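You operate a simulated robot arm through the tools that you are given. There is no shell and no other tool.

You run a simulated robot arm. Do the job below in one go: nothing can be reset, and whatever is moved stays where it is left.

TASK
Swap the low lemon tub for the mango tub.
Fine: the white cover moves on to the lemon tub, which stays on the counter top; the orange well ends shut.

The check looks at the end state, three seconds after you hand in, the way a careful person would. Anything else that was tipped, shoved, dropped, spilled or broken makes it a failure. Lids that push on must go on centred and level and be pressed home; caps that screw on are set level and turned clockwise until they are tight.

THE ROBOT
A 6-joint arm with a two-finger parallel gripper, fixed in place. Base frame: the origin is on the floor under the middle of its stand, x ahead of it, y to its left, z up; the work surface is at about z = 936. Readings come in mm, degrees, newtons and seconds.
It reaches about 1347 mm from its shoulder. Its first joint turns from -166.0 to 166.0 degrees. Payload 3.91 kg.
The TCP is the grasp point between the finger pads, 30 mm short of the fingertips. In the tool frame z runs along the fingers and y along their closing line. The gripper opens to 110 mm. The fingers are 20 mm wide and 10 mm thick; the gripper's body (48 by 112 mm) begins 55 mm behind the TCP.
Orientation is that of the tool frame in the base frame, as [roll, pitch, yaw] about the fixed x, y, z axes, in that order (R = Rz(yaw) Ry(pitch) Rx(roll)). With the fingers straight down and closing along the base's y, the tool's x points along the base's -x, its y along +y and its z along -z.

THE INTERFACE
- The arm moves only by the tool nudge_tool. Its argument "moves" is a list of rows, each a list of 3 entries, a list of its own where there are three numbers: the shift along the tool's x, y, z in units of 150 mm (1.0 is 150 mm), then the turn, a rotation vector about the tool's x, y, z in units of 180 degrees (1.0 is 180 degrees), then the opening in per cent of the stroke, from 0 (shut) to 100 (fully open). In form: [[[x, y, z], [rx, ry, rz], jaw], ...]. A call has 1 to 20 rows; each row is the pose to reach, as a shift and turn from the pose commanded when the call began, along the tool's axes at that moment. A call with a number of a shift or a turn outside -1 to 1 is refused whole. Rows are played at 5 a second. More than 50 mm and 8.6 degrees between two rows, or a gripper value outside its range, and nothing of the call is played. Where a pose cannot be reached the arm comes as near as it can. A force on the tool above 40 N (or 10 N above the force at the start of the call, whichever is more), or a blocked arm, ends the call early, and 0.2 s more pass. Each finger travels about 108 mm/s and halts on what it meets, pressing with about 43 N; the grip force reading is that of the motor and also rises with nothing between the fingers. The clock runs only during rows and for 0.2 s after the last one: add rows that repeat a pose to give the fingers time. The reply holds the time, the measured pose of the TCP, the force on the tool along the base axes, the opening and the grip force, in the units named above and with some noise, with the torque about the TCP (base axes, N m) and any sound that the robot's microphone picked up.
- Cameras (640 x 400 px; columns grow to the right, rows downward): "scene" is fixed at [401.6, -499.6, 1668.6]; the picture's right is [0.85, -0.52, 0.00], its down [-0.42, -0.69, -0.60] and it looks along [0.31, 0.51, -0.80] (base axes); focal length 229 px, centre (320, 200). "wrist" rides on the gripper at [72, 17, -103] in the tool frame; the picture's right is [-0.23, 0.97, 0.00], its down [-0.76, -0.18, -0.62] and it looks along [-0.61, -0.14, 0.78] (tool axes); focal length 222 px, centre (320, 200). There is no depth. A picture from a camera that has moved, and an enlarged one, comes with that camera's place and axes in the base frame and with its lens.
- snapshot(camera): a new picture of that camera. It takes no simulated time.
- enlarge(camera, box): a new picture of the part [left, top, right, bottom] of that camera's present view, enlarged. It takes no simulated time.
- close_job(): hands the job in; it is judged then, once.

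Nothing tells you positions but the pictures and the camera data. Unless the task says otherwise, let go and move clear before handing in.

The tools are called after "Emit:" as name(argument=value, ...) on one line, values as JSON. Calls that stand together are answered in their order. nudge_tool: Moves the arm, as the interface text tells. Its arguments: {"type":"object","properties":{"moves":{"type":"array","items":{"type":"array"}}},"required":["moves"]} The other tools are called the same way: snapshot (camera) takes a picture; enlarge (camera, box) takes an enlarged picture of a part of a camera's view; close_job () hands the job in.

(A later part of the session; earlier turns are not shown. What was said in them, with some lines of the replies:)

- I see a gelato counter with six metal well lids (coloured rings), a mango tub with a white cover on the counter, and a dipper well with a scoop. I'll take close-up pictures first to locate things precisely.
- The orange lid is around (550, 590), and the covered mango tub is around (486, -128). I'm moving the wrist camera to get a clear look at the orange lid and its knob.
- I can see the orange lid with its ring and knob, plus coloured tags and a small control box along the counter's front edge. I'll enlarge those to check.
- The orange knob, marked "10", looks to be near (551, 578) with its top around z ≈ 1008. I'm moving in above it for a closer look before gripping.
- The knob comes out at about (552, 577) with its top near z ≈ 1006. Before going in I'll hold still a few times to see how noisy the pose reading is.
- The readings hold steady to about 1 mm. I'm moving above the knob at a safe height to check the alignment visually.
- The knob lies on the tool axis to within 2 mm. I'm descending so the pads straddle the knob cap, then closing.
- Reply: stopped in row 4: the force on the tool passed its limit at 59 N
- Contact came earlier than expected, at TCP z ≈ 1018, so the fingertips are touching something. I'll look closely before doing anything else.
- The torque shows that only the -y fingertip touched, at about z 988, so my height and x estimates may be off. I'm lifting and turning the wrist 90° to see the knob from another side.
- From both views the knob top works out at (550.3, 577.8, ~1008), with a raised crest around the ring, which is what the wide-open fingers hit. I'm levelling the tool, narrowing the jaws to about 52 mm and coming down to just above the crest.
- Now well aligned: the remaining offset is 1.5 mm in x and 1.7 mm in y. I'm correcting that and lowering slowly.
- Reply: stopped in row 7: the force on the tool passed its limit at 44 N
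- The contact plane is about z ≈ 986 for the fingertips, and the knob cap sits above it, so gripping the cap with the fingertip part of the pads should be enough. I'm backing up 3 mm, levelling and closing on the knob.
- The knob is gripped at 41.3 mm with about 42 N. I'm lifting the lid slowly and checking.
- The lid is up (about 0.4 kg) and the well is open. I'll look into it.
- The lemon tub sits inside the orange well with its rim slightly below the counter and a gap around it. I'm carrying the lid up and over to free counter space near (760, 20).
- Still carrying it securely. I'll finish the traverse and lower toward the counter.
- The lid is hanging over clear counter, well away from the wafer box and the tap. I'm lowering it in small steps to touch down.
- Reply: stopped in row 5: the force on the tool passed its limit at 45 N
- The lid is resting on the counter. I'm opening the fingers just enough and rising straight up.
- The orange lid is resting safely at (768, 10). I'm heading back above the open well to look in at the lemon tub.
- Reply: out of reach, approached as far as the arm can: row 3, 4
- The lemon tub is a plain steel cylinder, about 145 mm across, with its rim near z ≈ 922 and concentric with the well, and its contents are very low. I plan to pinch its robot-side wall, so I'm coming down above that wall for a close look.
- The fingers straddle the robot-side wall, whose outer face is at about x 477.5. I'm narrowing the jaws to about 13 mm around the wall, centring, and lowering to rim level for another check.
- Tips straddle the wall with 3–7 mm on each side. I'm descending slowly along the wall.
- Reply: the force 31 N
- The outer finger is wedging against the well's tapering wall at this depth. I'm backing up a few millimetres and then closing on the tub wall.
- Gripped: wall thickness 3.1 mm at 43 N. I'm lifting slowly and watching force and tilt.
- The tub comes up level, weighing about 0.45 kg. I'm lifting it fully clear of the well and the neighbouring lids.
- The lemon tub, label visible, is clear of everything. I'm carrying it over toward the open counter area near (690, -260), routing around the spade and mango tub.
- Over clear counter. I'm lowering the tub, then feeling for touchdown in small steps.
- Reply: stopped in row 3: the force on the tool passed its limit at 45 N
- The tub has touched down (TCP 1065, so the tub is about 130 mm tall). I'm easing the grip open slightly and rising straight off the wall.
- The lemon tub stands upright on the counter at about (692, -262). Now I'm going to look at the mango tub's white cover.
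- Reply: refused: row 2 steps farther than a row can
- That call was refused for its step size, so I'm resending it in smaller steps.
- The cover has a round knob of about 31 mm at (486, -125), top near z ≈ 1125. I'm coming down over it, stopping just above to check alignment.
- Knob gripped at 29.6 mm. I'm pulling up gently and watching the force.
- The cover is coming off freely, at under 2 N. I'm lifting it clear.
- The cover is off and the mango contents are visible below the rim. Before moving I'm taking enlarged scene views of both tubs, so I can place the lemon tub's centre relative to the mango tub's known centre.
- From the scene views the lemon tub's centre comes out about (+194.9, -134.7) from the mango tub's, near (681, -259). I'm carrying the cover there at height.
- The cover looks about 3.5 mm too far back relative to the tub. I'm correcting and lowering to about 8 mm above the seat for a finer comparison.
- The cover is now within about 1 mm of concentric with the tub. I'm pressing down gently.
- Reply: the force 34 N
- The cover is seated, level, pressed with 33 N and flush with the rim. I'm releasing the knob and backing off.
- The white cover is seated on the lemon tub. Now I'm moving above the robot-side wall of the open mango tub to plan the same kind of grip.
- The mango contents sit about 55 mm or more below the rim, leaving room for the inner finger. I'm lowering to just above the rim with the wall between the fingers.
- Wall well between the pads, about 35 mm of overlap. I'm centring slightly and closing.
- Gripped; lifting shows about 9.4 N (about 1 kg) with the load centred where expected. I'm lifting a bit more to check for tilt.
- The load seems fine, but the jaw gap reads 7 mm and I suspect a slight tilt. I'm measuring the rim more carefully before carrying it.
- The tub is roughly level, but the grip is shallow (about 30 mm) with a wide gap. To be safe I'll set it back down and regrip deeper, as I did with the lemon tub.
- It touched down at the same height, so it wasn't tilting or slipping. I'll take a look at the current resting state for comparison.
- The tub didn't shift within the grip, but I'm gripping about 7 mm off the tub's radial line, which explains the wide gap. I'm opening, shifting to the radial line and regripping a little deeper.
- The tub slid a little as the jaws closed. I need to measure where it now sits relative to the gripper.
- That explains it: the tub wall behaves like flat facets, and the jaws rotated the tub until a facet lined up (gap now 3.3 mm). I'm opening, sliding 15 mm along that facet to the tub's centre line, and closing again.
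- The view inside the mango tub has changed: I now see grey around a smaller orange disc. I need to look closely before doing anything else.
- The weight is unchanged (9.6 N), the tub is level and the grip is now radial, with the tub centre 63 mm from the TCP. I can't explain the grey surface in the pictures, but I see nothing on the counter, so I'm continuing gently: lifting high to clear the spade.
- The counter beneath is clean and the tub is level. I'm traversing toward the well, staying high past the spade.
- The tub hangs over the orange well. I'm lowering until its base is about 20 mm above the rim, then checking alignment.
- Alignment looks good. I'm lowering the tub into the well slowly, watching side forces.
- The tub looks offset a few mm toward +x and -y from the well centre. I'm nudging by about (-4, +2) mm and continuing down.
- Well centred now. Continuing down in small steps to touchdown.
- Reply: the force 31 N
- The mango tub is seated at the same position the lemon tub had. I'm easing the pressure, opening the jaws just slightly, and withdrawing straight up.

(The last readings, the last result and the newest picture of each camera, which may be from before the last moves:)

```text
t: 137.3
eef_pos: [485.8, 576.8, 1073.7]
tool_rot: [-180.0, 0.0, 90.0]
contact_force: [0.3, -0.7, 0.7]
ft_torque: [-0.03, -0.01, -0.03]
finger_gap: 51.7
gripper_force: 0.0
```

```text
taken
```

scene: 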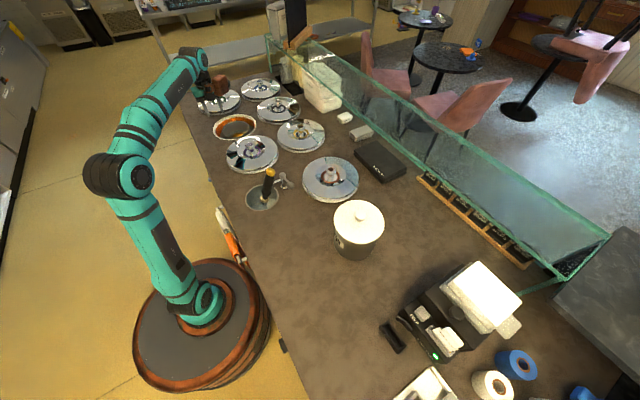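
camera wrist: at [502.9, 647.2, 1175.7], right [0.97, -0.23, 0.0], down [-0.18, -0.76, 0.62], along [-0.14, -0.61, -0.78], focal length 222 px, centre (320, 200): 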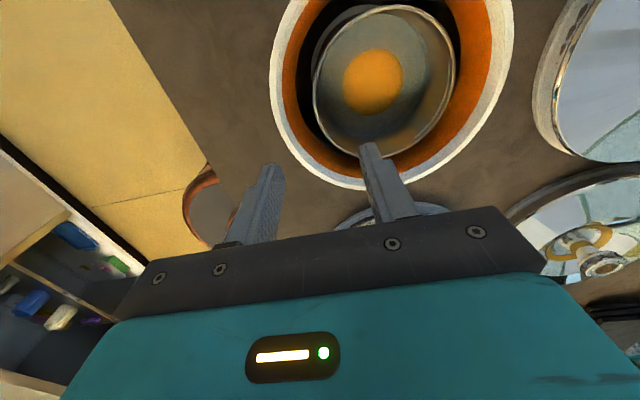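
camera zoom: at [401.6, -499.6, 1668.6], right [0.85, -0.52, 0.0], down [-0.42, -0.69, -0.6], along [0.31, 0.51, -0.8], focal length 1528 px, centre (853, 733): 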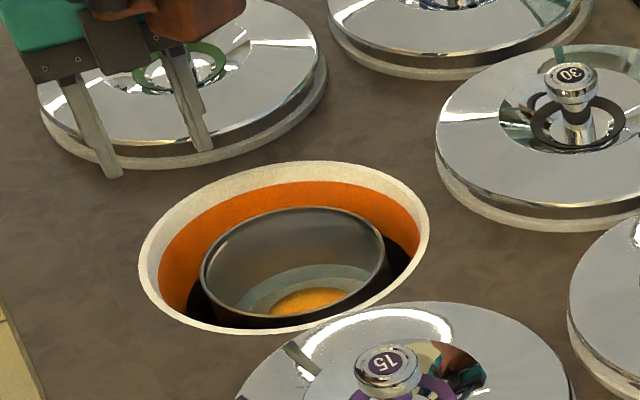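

The mango tub is in the well and released. I'm checking the counter for any stray material before fetching the orange lid.

Emit:
enlarge(camera="scene", box=[220, 170, 420, 290])

Emit:
enlarge(camera="wrist", box=[260, 0, 520, 190])

Emit:
enlarge(camera="scene", box=[180, 160, 300, 360])

```text
3.20 times, centred on (320, 230) of scene
camera zoom: at [401.6, -499.6, 1668.6], right [0.85, -0.52, 0.0], down [-0.42, -0.69, -0.6], along [0.31, 0.51, -0.8], focal length 733 px, centre (320, 104)
```

zoom: 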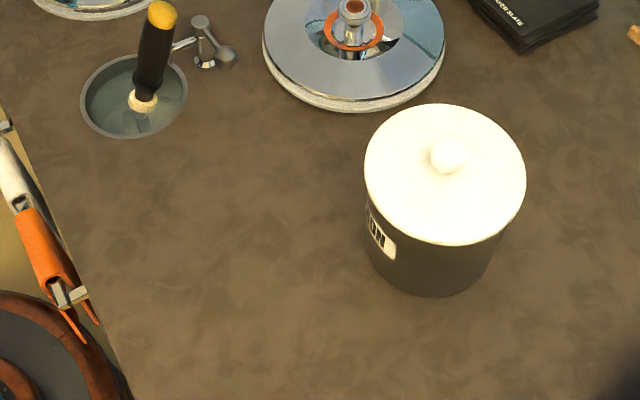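

```text
2.11 times, centred on (390, 95) of wrist
camera zoom: at [502.9, 647.2, 1175.7], right [0.97, -0.23, 0.0], down [-0.18, -0.76, 0.62], along [-0.14, -0.61, -0.78], focal length 468 px, centre (173, 421)
```

zoom: 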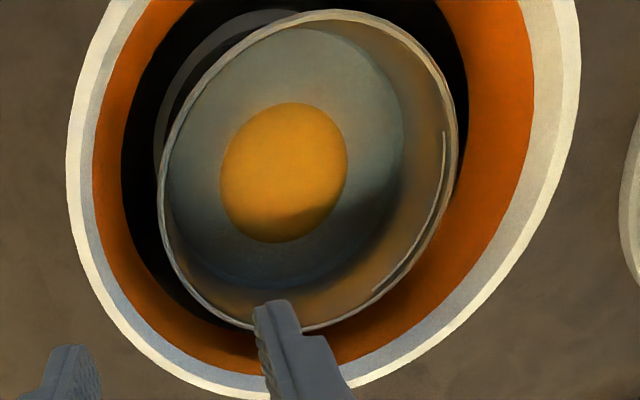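

```text
2.00 times, centred on (240, 260) of scene
camera zoom: at [401.6, -499.6, 1668.6], right [0.85, -0.52, 0.0], down [-0.42, -0.69, -0.6], along [0.31, 0.51, -0.8], focal length 458 px, centre (480, 80)
```

zoom: 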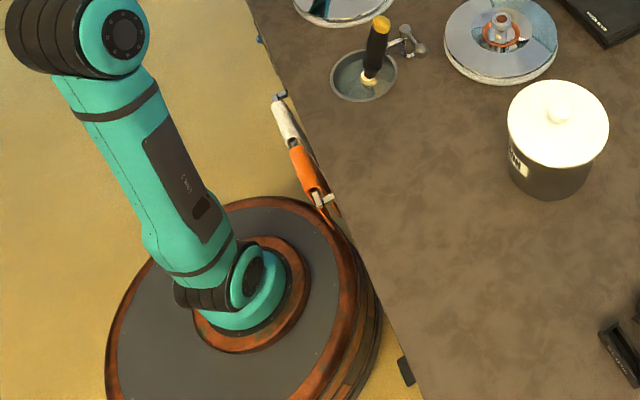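

No spill anywhere. Now I'm going back for the orange lid at (768, 10).

Emit:
nudge_tool(moves=[[[0, 0, -0.2], [0, 0, 0], 47], [[0, 0, -0.4], [0, 0, 0], 47], [[0, 0, -0.6], [0, 0, 0], 47], [[-0.15, 0.08, -0.75], [0, 0, 0], 47], [[-0.35, 0.18, -0.75], [0, 0, 0], 47], [[-0.6, 0.3, -0.75], [0, 0, 0], 47], [[-0.85, 0.42, -0.75], [0, 0, 0], 47], [[-1.0, 0.47, -0.75], [0, 0, 0], 47]])

Emit:
nudge_tool(moves=[[[-0.25, 0.12, 0], [0, 0, 0], 47], [[-0.5, 0.24, 0], [0, 0, 0], 47], [[-0.75, 0.36, 0], [0, 0, 0], 47], [[-1.0, 0.48, 0], [0, 0, 0], 47]])

Emit:
nudge_tool(moves=[[[-0.25, 0.12, 0], [0, 0, 0], 47], [[-0.5, 0.24, 0], [0, 0, 0], 47], [[-0.75, 0.36, 0], [0, 0, 0], 47], [[-1.0, 0.48, 0], [0, 0, 0], 47]])

Emit:
nudge_tool(moves=[[[-0.25, 0.12, 0], [0, 0, 0], 47], [[-0.5, 0.24, 0], [0, 0, 0], 47], [[-0.7, 0.36, 0], [0, 0, 0], 47], [[-0.7, 0.44, 0.2], [0, 0, 0], 47], [[-0.7, 0.44, 0.4], [0, 0, 0], 47], [[-0.7, 0.44, 0.6], [0, 0, 0], 47], [[-0.7, 0.44, 0.6], [0, 0, 0], 47]])

Emit:
snapshot(camera="wrist")

```text
t: 139.2
eef_pos: [552.4, 430.2, 1185.3]
tool_rot: [-179.9, 0.0, 90.1]
contact_force: [0.1, -0.3, -1.5]
ft_torque: [0.0, 0.0, 0.03]
finger_gap: 51.8
gripper_force: 0.0
```

```text
t: 140.2
eef_pos: [628.8, 281.4, 1189.1]
tool_rot: [180.0, 0.0, 90.1]
contact_force: [0.6, 1.1, 0.7]
ft_torque: [-0.03, 0.01, -0.01]
finger_gap: 51.7
gripper_force: 0.1
```

```text
t: 141.2
eef_pos: [702.5, 126.4, 1189.7]
tool_rot: [179.9, 0.0, 90.0]
contact_force: [0.2, -0.8, 0.7]
ft_torque: [-0.01, -0.04, -0.02]
finger_gap: 51.6
gripper_force: 0.2
```

```text
t: 142.8
eef_pos: [769.5, 23.8, 1095.0]
tool_rot: [-180.0, 0.0, 90.0]
contact_force: [0.3, -0.7, 0.2]
ft_torque: [0.01, 0.0, 0.01]
finger_gap: 51.8
gripper_force: 0.1
```

```text
taken
camera wrist: at [785.2, 94.4, 1198.1], right [0.97, -0.23, 0.0], down [-0.18, -0.76, 0.62], along [-0.14, -0.61, -0.78], focal length 222 px, centre (320, 200)
```

wrist: 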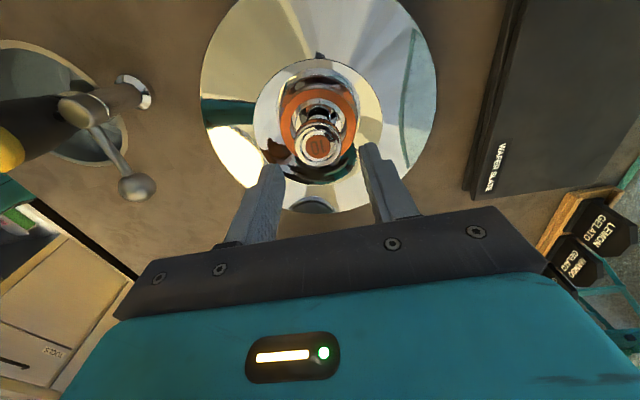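

Emit:
nudge_tool(moves=[[[-0.088, -0.006, 0.05], [0, 0, 0], 47], [[-0.088, -0.006, 0.15], [0, 0, 0], 47], [[-0.088, -0.006, 0.25], [0, 0, 0], 47], [[-0.088, -0.006, 0.34], [0, 0, 0], 47], [[-0.088, -0.006, 0.34], [0, 0, 0], 47]])

Emit:
enlarge(camera="wrist", box=[200, 60, 440, 240])

Emit:
nudge_tool(moves=[[[0, 0, 0], [0, 0, 0], 47]])

```text
t: 143.9
eef_pos: [765.3, 11.3, 1045.5]
tool_rot: [-179.8, -0.1, 89.8]
contact_force: [0.4, -0.1, 0.1]
ft_torque: [-0.03, -0.01, 0.02]
finger_gap: 51.9
gripper_force: 0.1
```

```text
2.22 times, centred on (320, 150) of wrist
camera zoom: at [782.1, 82.1, 1148.1], right [0.97, -0.23, 0.0], down [-0.18, -0.76, 0.62], along [-0.14, -0.61, -0.78], focal length 494 px, centre (320, 311)
```

zoom: 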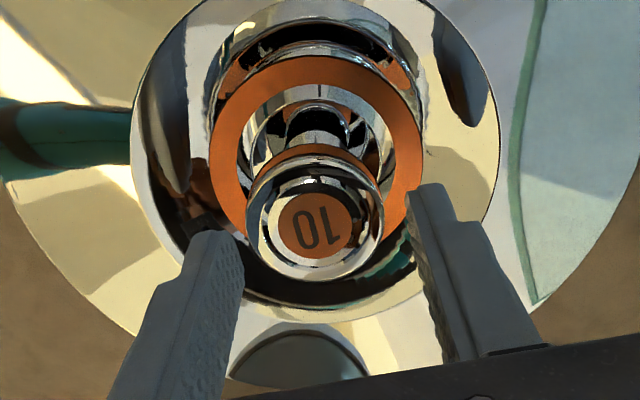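

```text
t: 144.3
eef_pos: [766.1, 10.5, 1044.4]
tool_rot: [-180.0, -0.2, 90.0]
contact_force: [-0.2, -0.5, -0.1]
ft_torque: [0.06, -0.03, -0.04]
finger_gap: 51.6
gripper_force: 0.1
```

Emit:
nudge_tool(moves=[[[0, -0.006, 0.04], [0, 0, 0], 47], [[0, -0.006, 0.08], [0, 0, 0], 47], [[0, -0.006, 0.11], [0, 0, 0], 47], [[0, -0.006, 0.12], [0, 0, 0], 47], [[0, -0.006, 0.12], [0, 0, 0], 40], [[0, -0.006, 0.12], [0, 0, 0], 25], [[0, -0.006, 0.12], [0, 0, 0], 0], [[0, -0.006, 0.12], [0, 0, 0], 0], [[0, -0.006, 0.12], [0, 0, 0], 0]])

Emit:
enlarge(camera="wrist", box=[200, 60, 440, 240])

```text
t: 146.3
eef_pos: [763.7, 8.8, 1029.0]
tool_rot: [-179.9, -0.1, 90.0]
contact_force: [0.4, -0.2, -0.2]
ft_torque: [0.02, -0.02, 0.0]
finger_gap: 41.0
gripper_force: 42.8
```

```text
2.22 times, centred on (320, 150) of wrist
camera zoom: at [780.7, 80.9, 1131.2], right [0.97, -0.23, 0.0], down [-0.18, -0.76, 0.62], along [-0.14, -0.61, -0.78], focal length 494 px, centre (320, 311)
```

zoom: 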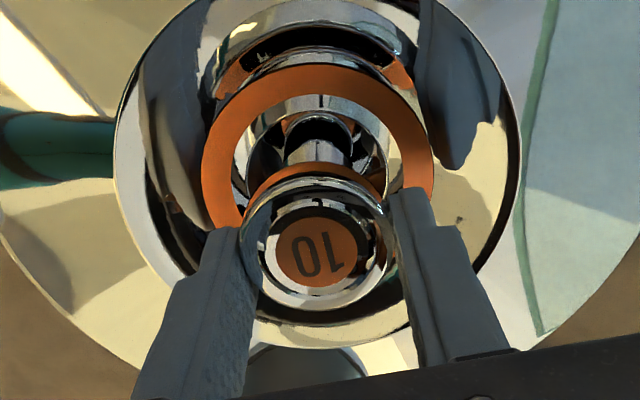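

The grip matches the original. I'm lifting the lid and carrying it back to the orange well.

Emit:
nudge_tool(moves=[[[0, 0, -0.03], [0, 0, 0], 0], [[0, 0, -0.1], [0, 0, 0], 0], [[0, 0, -0.2], [0, 0, 0], 0], [[0, 0, -0.35], [0, 0, 0], 0], [[0, 0, -0.5], [0, 0, 0], 0], [[0, 0, -0.65], [0, 0, 0], 0], [[0, 0, -0.8], [0, 0, 0], 0], [[0, 0, -0.95], [0, 0, 0], 0], [[0, 0, -1.0], [0, 0, 0], 0], [[0, 0, -1.0], [0, 0, 0], 0]])

Emit:
nudge_tool(moves=[[[0.1, -0.03, 0], [0, 0, 0], 0], [[0.25, -0.09, 0], [0, 0, 0], 0], [[0.4, -0.15, 0], [0, 0, 0], 0], [[0.55, -0.21, 0], [0, 0, 0], 0], [[0.7, -0.27, 0], [0, 0, 0], 0], [[0.85, -0.33, 0], [0, 0, 0], 0], [[0.95, -0.37, 0], [0, 0, 0], 0], [[1.0, -0.38, 0], [0, 0, 0], 0]])

Emit:
nudge_tool(moves=[[[0.1, -0.03, 0], [0, 0, 0], 0], [[0.25, -0.09, 0], [0, 0, 0], 0], [[0.4, -0.15, 0], [0, 0, 0], 0], [[0.55, -0.21, 0], [0, 0, 0], 0], [[0.7, -0.27, 0], [0, 0, 0], 0], [[0.85, -0.33, 0], [0, 0, 0], 0], [[0.95, -0.37, 0], [0, 0, 0], 0], [[1.0, -0.38, 0], [0, 0, 0], 0]])

Emit:
nudge_tool(moves=[[[0.1, -0.03, 0], [0, 0, 0], 0], [[0.25, -0.09, 0], [0, 0, 0], 0], [[0.4, -0.15, 0], [0, 0, 0], 0], [[0.55, -0.21, 0], [0, 0, 0], 0], [[0.7, -0.27, 0], [0, 0, 0], 0], [[0.85, -0.33, 0], [0, 0, 0], 0], [[0.95, -0.37, 0], [0, 0, 0], 0], [[1.0, -0.38, 0], [0, 0, 0], 0]])

Emit:
snapshot(camera="scene")

```text
t: 148.6
eef_pos: [764.2, 10.4, 1177.8]
tool_rot: [-180.0, 0.0, 90.0]
contact_force: [0.4, -0.6, -2.8]
ft_torque: [-0.03, -0.01, 0.01]
finger_gap: 41.5
gripper_force: 42.6
```

```text
t: 150.3
eef_pos: [708.2, 158.6, 1177.5]
tool_rot: [-179.9, -0.1, 90.0]
contact_force: [0.2, 0.1, -2.9]
ft_torque: [0.01, 0.0, 0.01]
finger_gap: 41.4
gripper_force: 42.6
```

```text
t: 152.2
eef_pos: [648.6, 309.7, 1178.2]
tool_rot: [-179.9, 0.1, 90.0]
contact_force: [0.1, 0.3, -3.5]
ft_torque: [-0.01, -0.03, 0.02]
finger_gap: 41.4
gripper_force: 43.0
```

```text
t: 153.9
eef_pos: [592.2, 459.8, 1179.2]
tool_rot: [-180.0, -0.1, 90.1]
contact_force: [-0.5, -0.8, -2.4]
ft_torque: [0.01, -0.03, 0.02]
finger_gap: 41.4
gripper_force: 42.9
```

```text
taken
```

scene: 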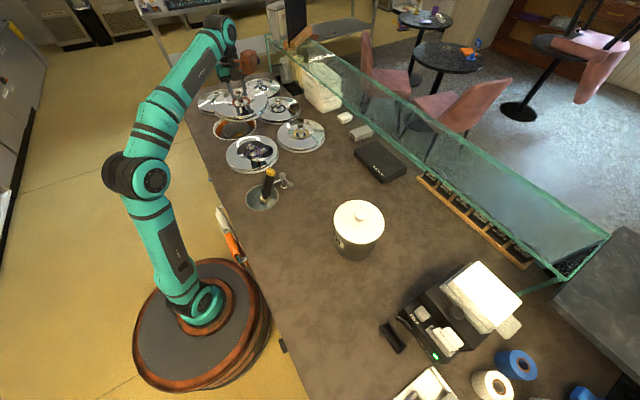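

Emit:
nudge_tool(moves=[[[0.1, -0.04, 0], [0, 0, 0], 0], [[0.25, -0.1, 0], [0, 0, 0], 0], [[0.4, -0.16, 0], [0, 0, 0], 0], [[0.55, -0.21, 0], [0, 0, 0], 0], [[0.7, -0.26, 0], [0, 0, 0], 0], [[0.776, -0.287, 0], [0, 0, 0], 0], [[0.776, -0.287, 0.1], [0, 0, 0], 0], [[0.776, -0.287, 0.25], [0, 0, 0], 0], [[0.776, -0.287, 0.4], [0, 0, 0], 0], [[0.776, -0.287, 0.55], [0, 0, 0], 0], [[0.776, -0.287, 0.7], [0, 0, 0], 0], [[0.776, -0.287, 0.78], [0, 0, 0], 0], [[0.776, -0.287, 0.78], [0, 0, 0], 0]])

Emit:
enlarge(camera="scene", box=[195, 85, 285, 150])

Emit:
nudge_tool(moves=[[[0, 0, 0], [0, 0, 0], 0]])

Emit:
nudge_tool(moves=[[[0, 0, 0], [0, 0, 0], 0]])

```text
t: 156.8
eef_pos: [548.4, 576.0, 1061.4]
tool_rot: [-179.9, 0.0, 90.0]
contact_force: [0.4, 0.3, -2.4]
ft_torque: [-0.03, 0.01, -0.03]
finger_gap: 41.1
gripper_force: 42.9
```

```text
6.15 times, centred on (240, 118) of scene
camera zoom: at [401.6, -499.6, 1668.6], right [0.85, -0.52, 0.0], down [-0.42, -0.69, -0.6], along [0.31, 0.51, -0.8], focal length 1410 px, centre (812, 708)
```

zoom: 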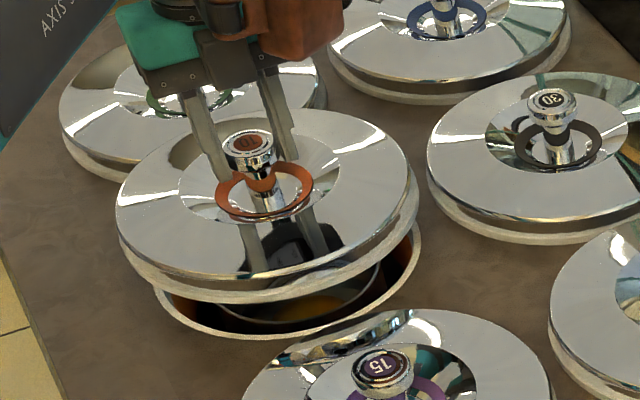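

```text
t: 157.2
eef_pos: [548.1, 575.7, 1062.5]
tool_rot: [-180.0, 0.1, 90.0]
contact_force: [-0.7, 0.4, -2.4]
ft_torque: [-0.04, 0.01, 0.01]
finger_gap: 41.1
gripper_force: 43.1
```

```text
t: 157.6
eef_pos: [549.2, 575.7, 1062.4]
tool_rot: [180.0, 0.1, 90.0]
contact_force: [0.9, 0.6, -3.2]
ft_torque: [-0.01, 0.01, -0.02]
finger_gap: 41.2
gripper_force: 42.7
```

Emit:
nudge_tool(moves=[[[0, 0, 0.05], [0, 0, 0], 0], [[0, 0, 0.1], [0, 0, 0], 0], [[0, 0, 0.15], [0, 0, 0], 0], [[0, 0, 0.2], [0, 0, 0], 0], [[0, 0, 0.22], [0, 0, 0], 0], [[0, 0, 0.22], [0, 0, 0], 0]])

Emit:
enlarge(camera="scene", box=[200, 85, 280, 145])

```text
t: 158.9
eef_pos: [550.2, 575.0, 1029.8]
tool_rot: [-179.9, 0.1, 89.9]
contact_force: [0.2, -0.7, -3.4]
ft_torque: [-0.04, 0.01, 0.03]
finger_gap: 41.2
gripper_force: 42.8
```

```text
6.67 times, centred on (240, 115) of scene
camera zoom: at [401.6, -499.6, 1668.6], right [0.85, -0.52, 0.0], down [-0.42, -0.69, -0.6], along [0.31, 0.51, -0.8], focal length 1528 px, centre (853, 767)
```

zoom: 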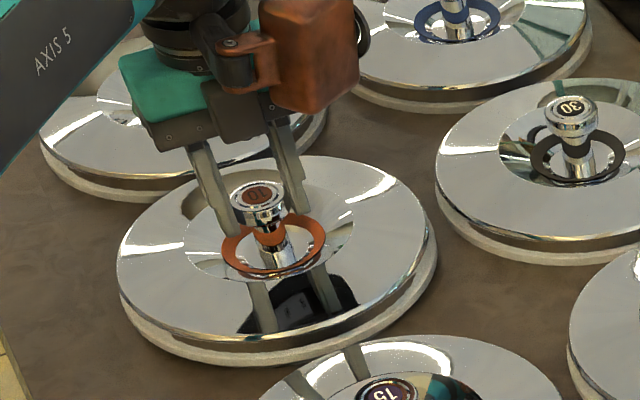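

Emit:
nudge_tool(moves=[[[0, 0, 0.012], [0, 0, 0], 0], [[0, 0, 0.024], [0, 0, 0], 0], [[0, 0, 0.036], [0, 0, 0], 0], [[0, 0, 0.046], [0, 0, 0], 0], [[0, 0, 0.046], [0, 0, 0], 0]])

Emit:
enlarge(camera="scene", box=[200, 85, 280, 145])

```text
t: 160.2
eef_pos: [550.5, 576.9, 1022.7]
tool_rot: [180.0, 0.0, 90.0]
contact_force: [0.3, -0.1, -3.3]
ft_torque: [0.01, 0.01, 0.0]
finger_gap: 41.2
gripper_force: 43.0
```

```text
6.67 times, centred on (240, 115) of scene
camera zoom: at [401.6, -499.6, 1668.6], right [0.85, -0.52, 0.0], down [-0.42, -0.69, -0.6], along [0.31, 0.51, -0.8], focal length 1528 px, centre (853, 767)
```

zoom: 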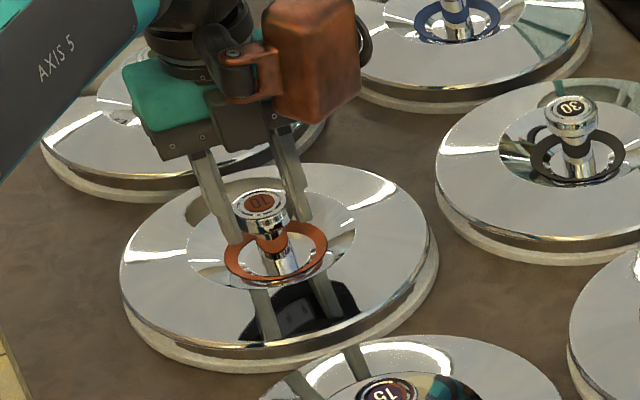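

Emit:
nudge_tool(moves=[[[0, 0, 0.008], [0, 0, 0], 0], [[0, 0, 0.016], [0, 0, 0], 0], [[0, 0, 0.022], [0, 0, 0], 0], [[0, 0, 0.022], [0, 0, 0], 0]])

Emit:
enlarge(camera="scene", box=[200, 85, 280, 145])

```text
t: 161.2
eef_pos: [548.2, 577.5, 1020.2]
tool_rot: [179.8, -0.2, 90.0]
contact_force: [3.3, 3.3, 20.4]
ft_torque: [-0.26, -0.07, 0.01]
finger_gap: 41.4
gripper_force: 42.4
```

```text
6.67 times, centred on (240, 115) of scene
camera zoom: at [401.6, -499.6, 1668.6], right [0.85, -0.52, 0.0], down [-0.42, -0.69, -0.6], along [0.31, 0.51, -0.8], focal length 1528 px, centre (853, 767)
```

zoom: 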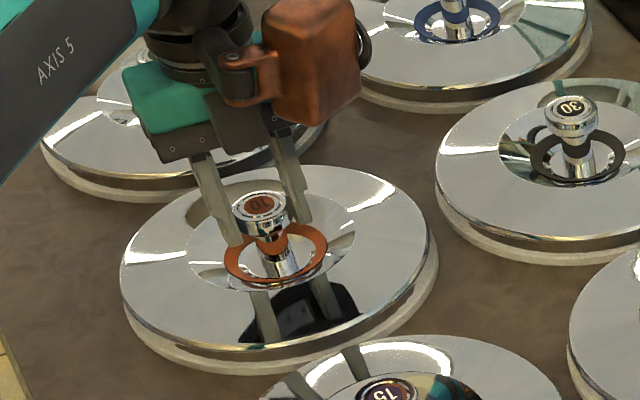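

The lid is back at the same place and height it started in (within about 1 mm), pressed with 20 N. I'm releasing and rising.

Emit:
nudge_tool(moves=[[[0, 0, -0.006], [0, 0, 0], 0], [[0, 0, -0.006], [0, 0, 0], 0], [[0, 0, -0.006], [0, 0, 0], 42], [[0, 0, -0.006], [0, 0, 0], 47], [[0, 0, -0.006], [0, 0, 0], 47], [[0, 0, -0.1], [0, 0, 0], 47], [[0, 0, -0.25], [0, 0, 0], 47], [[0, 0, -0.45], [0, 0, 0], 47], [[0, 0, -0.7], [0, 0, 0], 47], [[0, 0, -0.95], [0, 0, 0], 60], [[0, 0, -0.95], [0, 0, 0], 60]])

Emit:
enlarge(camera="scene", box=[200, 85, 280, 145])

Emit:
snapshot(camera="scene")

Emit:
snapshot(camera="wrist")

```text
t: 163.6
eef_pos: [547.5, 578.9, 1163.7]
tool_rot: [-179.9, -0.1, 89.9]
contact_force: [-0.5, -0.2, 0.1]
ft_torque: [-0.02, -0.02, -0.01]
finger_gap: 65.8
gripper_force: 0.0
```

```text
6.67 times, centred on (240, 115) of scene
camera zoom: at [401.6, -499.6, 1668.6], right [0.85, -0.52, 0.0], down [-0.42, -0.69, -0.6], along [0.31, 0.51, -0.8], focal length 1528 px, centre (853, 767)
```

zoom: 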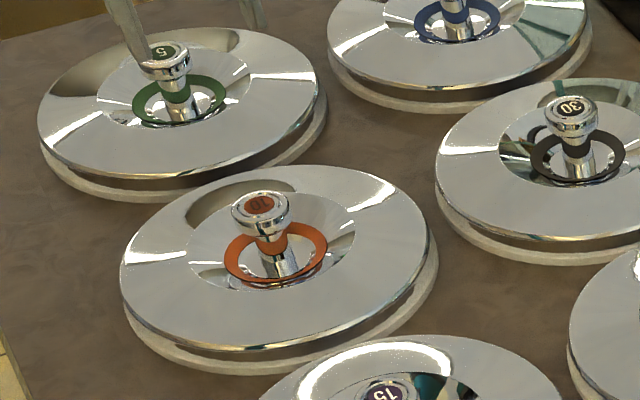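

```text
taken
```

scene: 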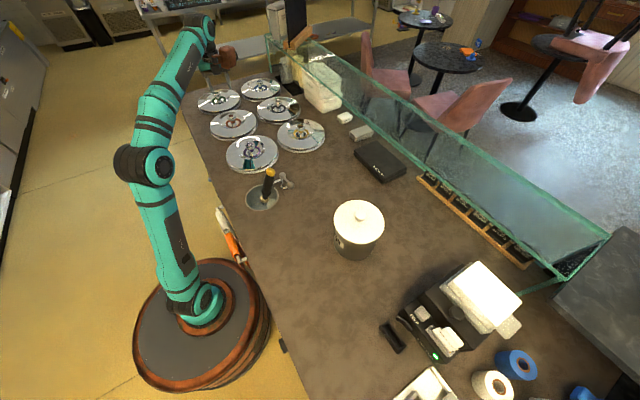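

```text
taken
camera wrist: at [564.9, 650.3, 1266.3], right [0.97, -0.23, 0.0], down [-0.18, -0.76, 0.62], along [-0.14, -0.61, -0.78], focal length 222 px, centre (320, 200)
```

wrist: 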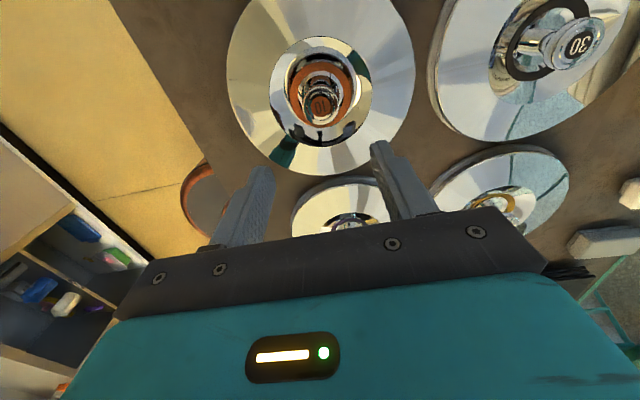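

The orange well is shut as it was. I'm taking a final close look at the covered lemon tub and the rest of the counter.

Emit:
enlarge(camera="scene", box=[320, 190, 400, 265])

Emit:
enlarge(camera="scene", box=[180, 60, 340, 160])

Emit:
enlarge(camera="scene", box=[200, 130, 360, 260])

```text
5.33 times, centred on (360, 228) of scene
camera zoom: at [401.6, -499.6, 1668.6], right [0.85, -0.52, 0.0], down [-0.42, -0.69, -0.6], along [0.31, 0.51, -0.8], focal length 1222 px, centre (107, 53)
```

zoom: 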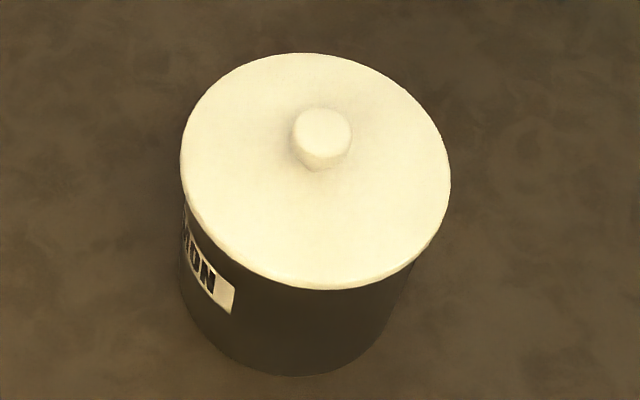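

```text
4.00 times, centred on (260, 110) of scene
camera zoom: at [401.6, -499.6, 1668.6], right [0.85, -0.52, 0.0], down [-0.42, -0.69, -0.6], along [0.31, 0.51, -0.8], focal length 916 px, centre (560, 560)
```

zoom: 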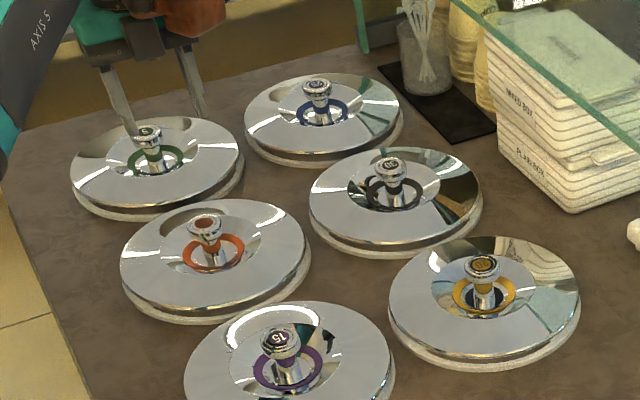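

```text
3.08 times, centred on (280, 195) of scene
camera zoom: at [401.6, -499.6, 1668.6], right [0.85, -0.52, 0.0], down [-0.42, -0.69, -0.6], along [0.31, 0.51, -0.8], focal length 705 px, centre (443, 215)
```

zoom: 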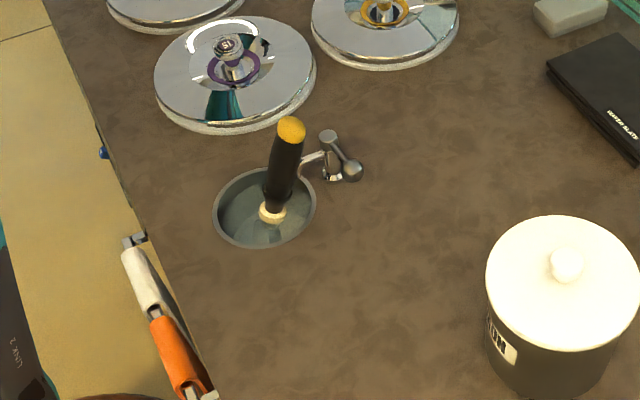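

Everything matches the starting layout apart from the swap: the orange lid is seated and level, the lemon tub is covered on the counter, and the spade, tap and other lids are untouched. I'm moving the arm clear before handing in.

Emit:
nudge_tool(moves=[[[0, 0, -0.1], [0, 0, 0], 60], [[-0.1, -0.1, -0.25], [0, 0, 0], 60], [[-0.3, -0.25, -0.4], [0, 0, 0], 60], [[-0.5, -0.4, -0.5], [0, 0, 0], 60], [[-0.7, -0.55, -0.5], [0, 0, 0], 60], [[-0.9, -0.7, -0.5], [0, 0, 0], 60], [[-1.0, -0.85, -0.5], [0, 0, 0], 60], [[-1.0, -0.85, -0.5], [0, 0, 0], 60]])

Emit:
snapshot(camera="scene")

Emit:
snapshot(camera="wrist")

```text
t: 165.3
eef_pos: [420.9, 425.8, 1238.5]
tool_rot: [180.0, -0.2, 89.9]
contact_force: [-1.0, -0.2, -0.2]
ft_torque: [-0.02, 0.0, 0.0]
finger_gap: 66.1
gripper_force: 0.0
```

```text
taken
```

scene: 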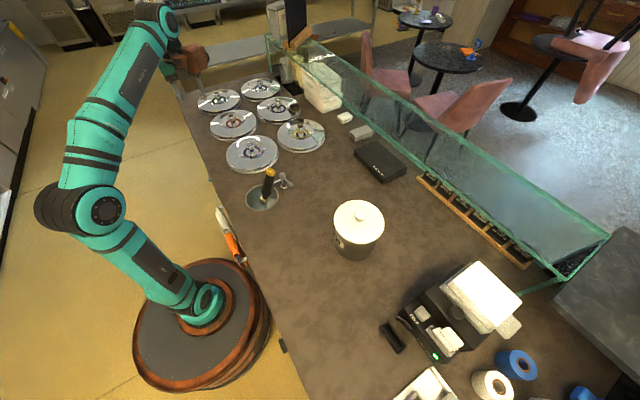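

```text
taken
camera wrist: at [438.3, 496.1, 1341.4], right [0.97, -0.23, 0.0], down [-0.18, -0.76, 0.62], along [-0.14, -0.61, -0.78], focal length 222 px, centre (320, 200)
```

wrist: 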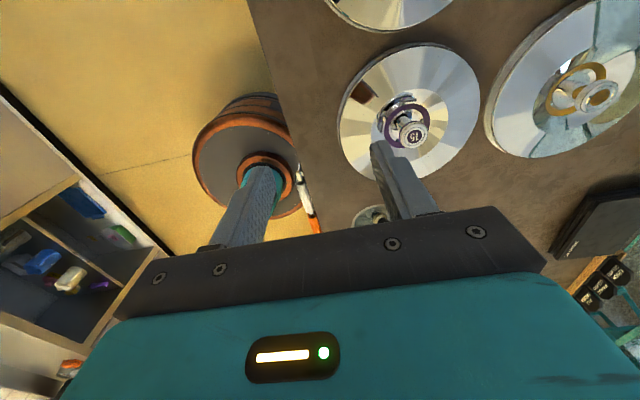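

The mango tub is in the shut orange well, and the lemon tub stands on the counter with the white cover pressed on. The arm is empty and clear, so I'm handing the job in.

Emit:
close_job()

```text
The job is handed in.
```

The swap is done and handed in. The mango tub is in the orange well with its lid back on, and the lemon tub is on the counter wearing the white cover. I don't have the check's result, so this is from the pictures and force readings.

- **Orange well:** I set the lid back and pressed it with about 20 N. In the picture it sits within about 1 mm of where it started.
- **White cover:** I pressed it onto the lemon tub with about 33 N. It looks level and is centred to within about 1.5 mm.
- **Lemon tub:** It stands upright at about (681, -259), off to the side of the mango tub's old place.
- **Other items:** The spade, tap, wafer box and other five lids look unmoved. No spill shows in the pictures.

- **Mango contents:** When I closed the jaws on the mango tub for the last time, the picture of the gelato changed. It went from orange all the way across to a smaller orange disc with grey around it. The tub still weighed about 9.6 N, as before, and I don't know what caused the change.
- **Mango tub grip:** It took three grips to get a good hold. On the way the tub slid roughly 25 mm across the counter before I lifted it.
- **Orange lid:** The fingertips bumped it twice on the first approach, at 59 N and 44 N. It showed no sign of moving.
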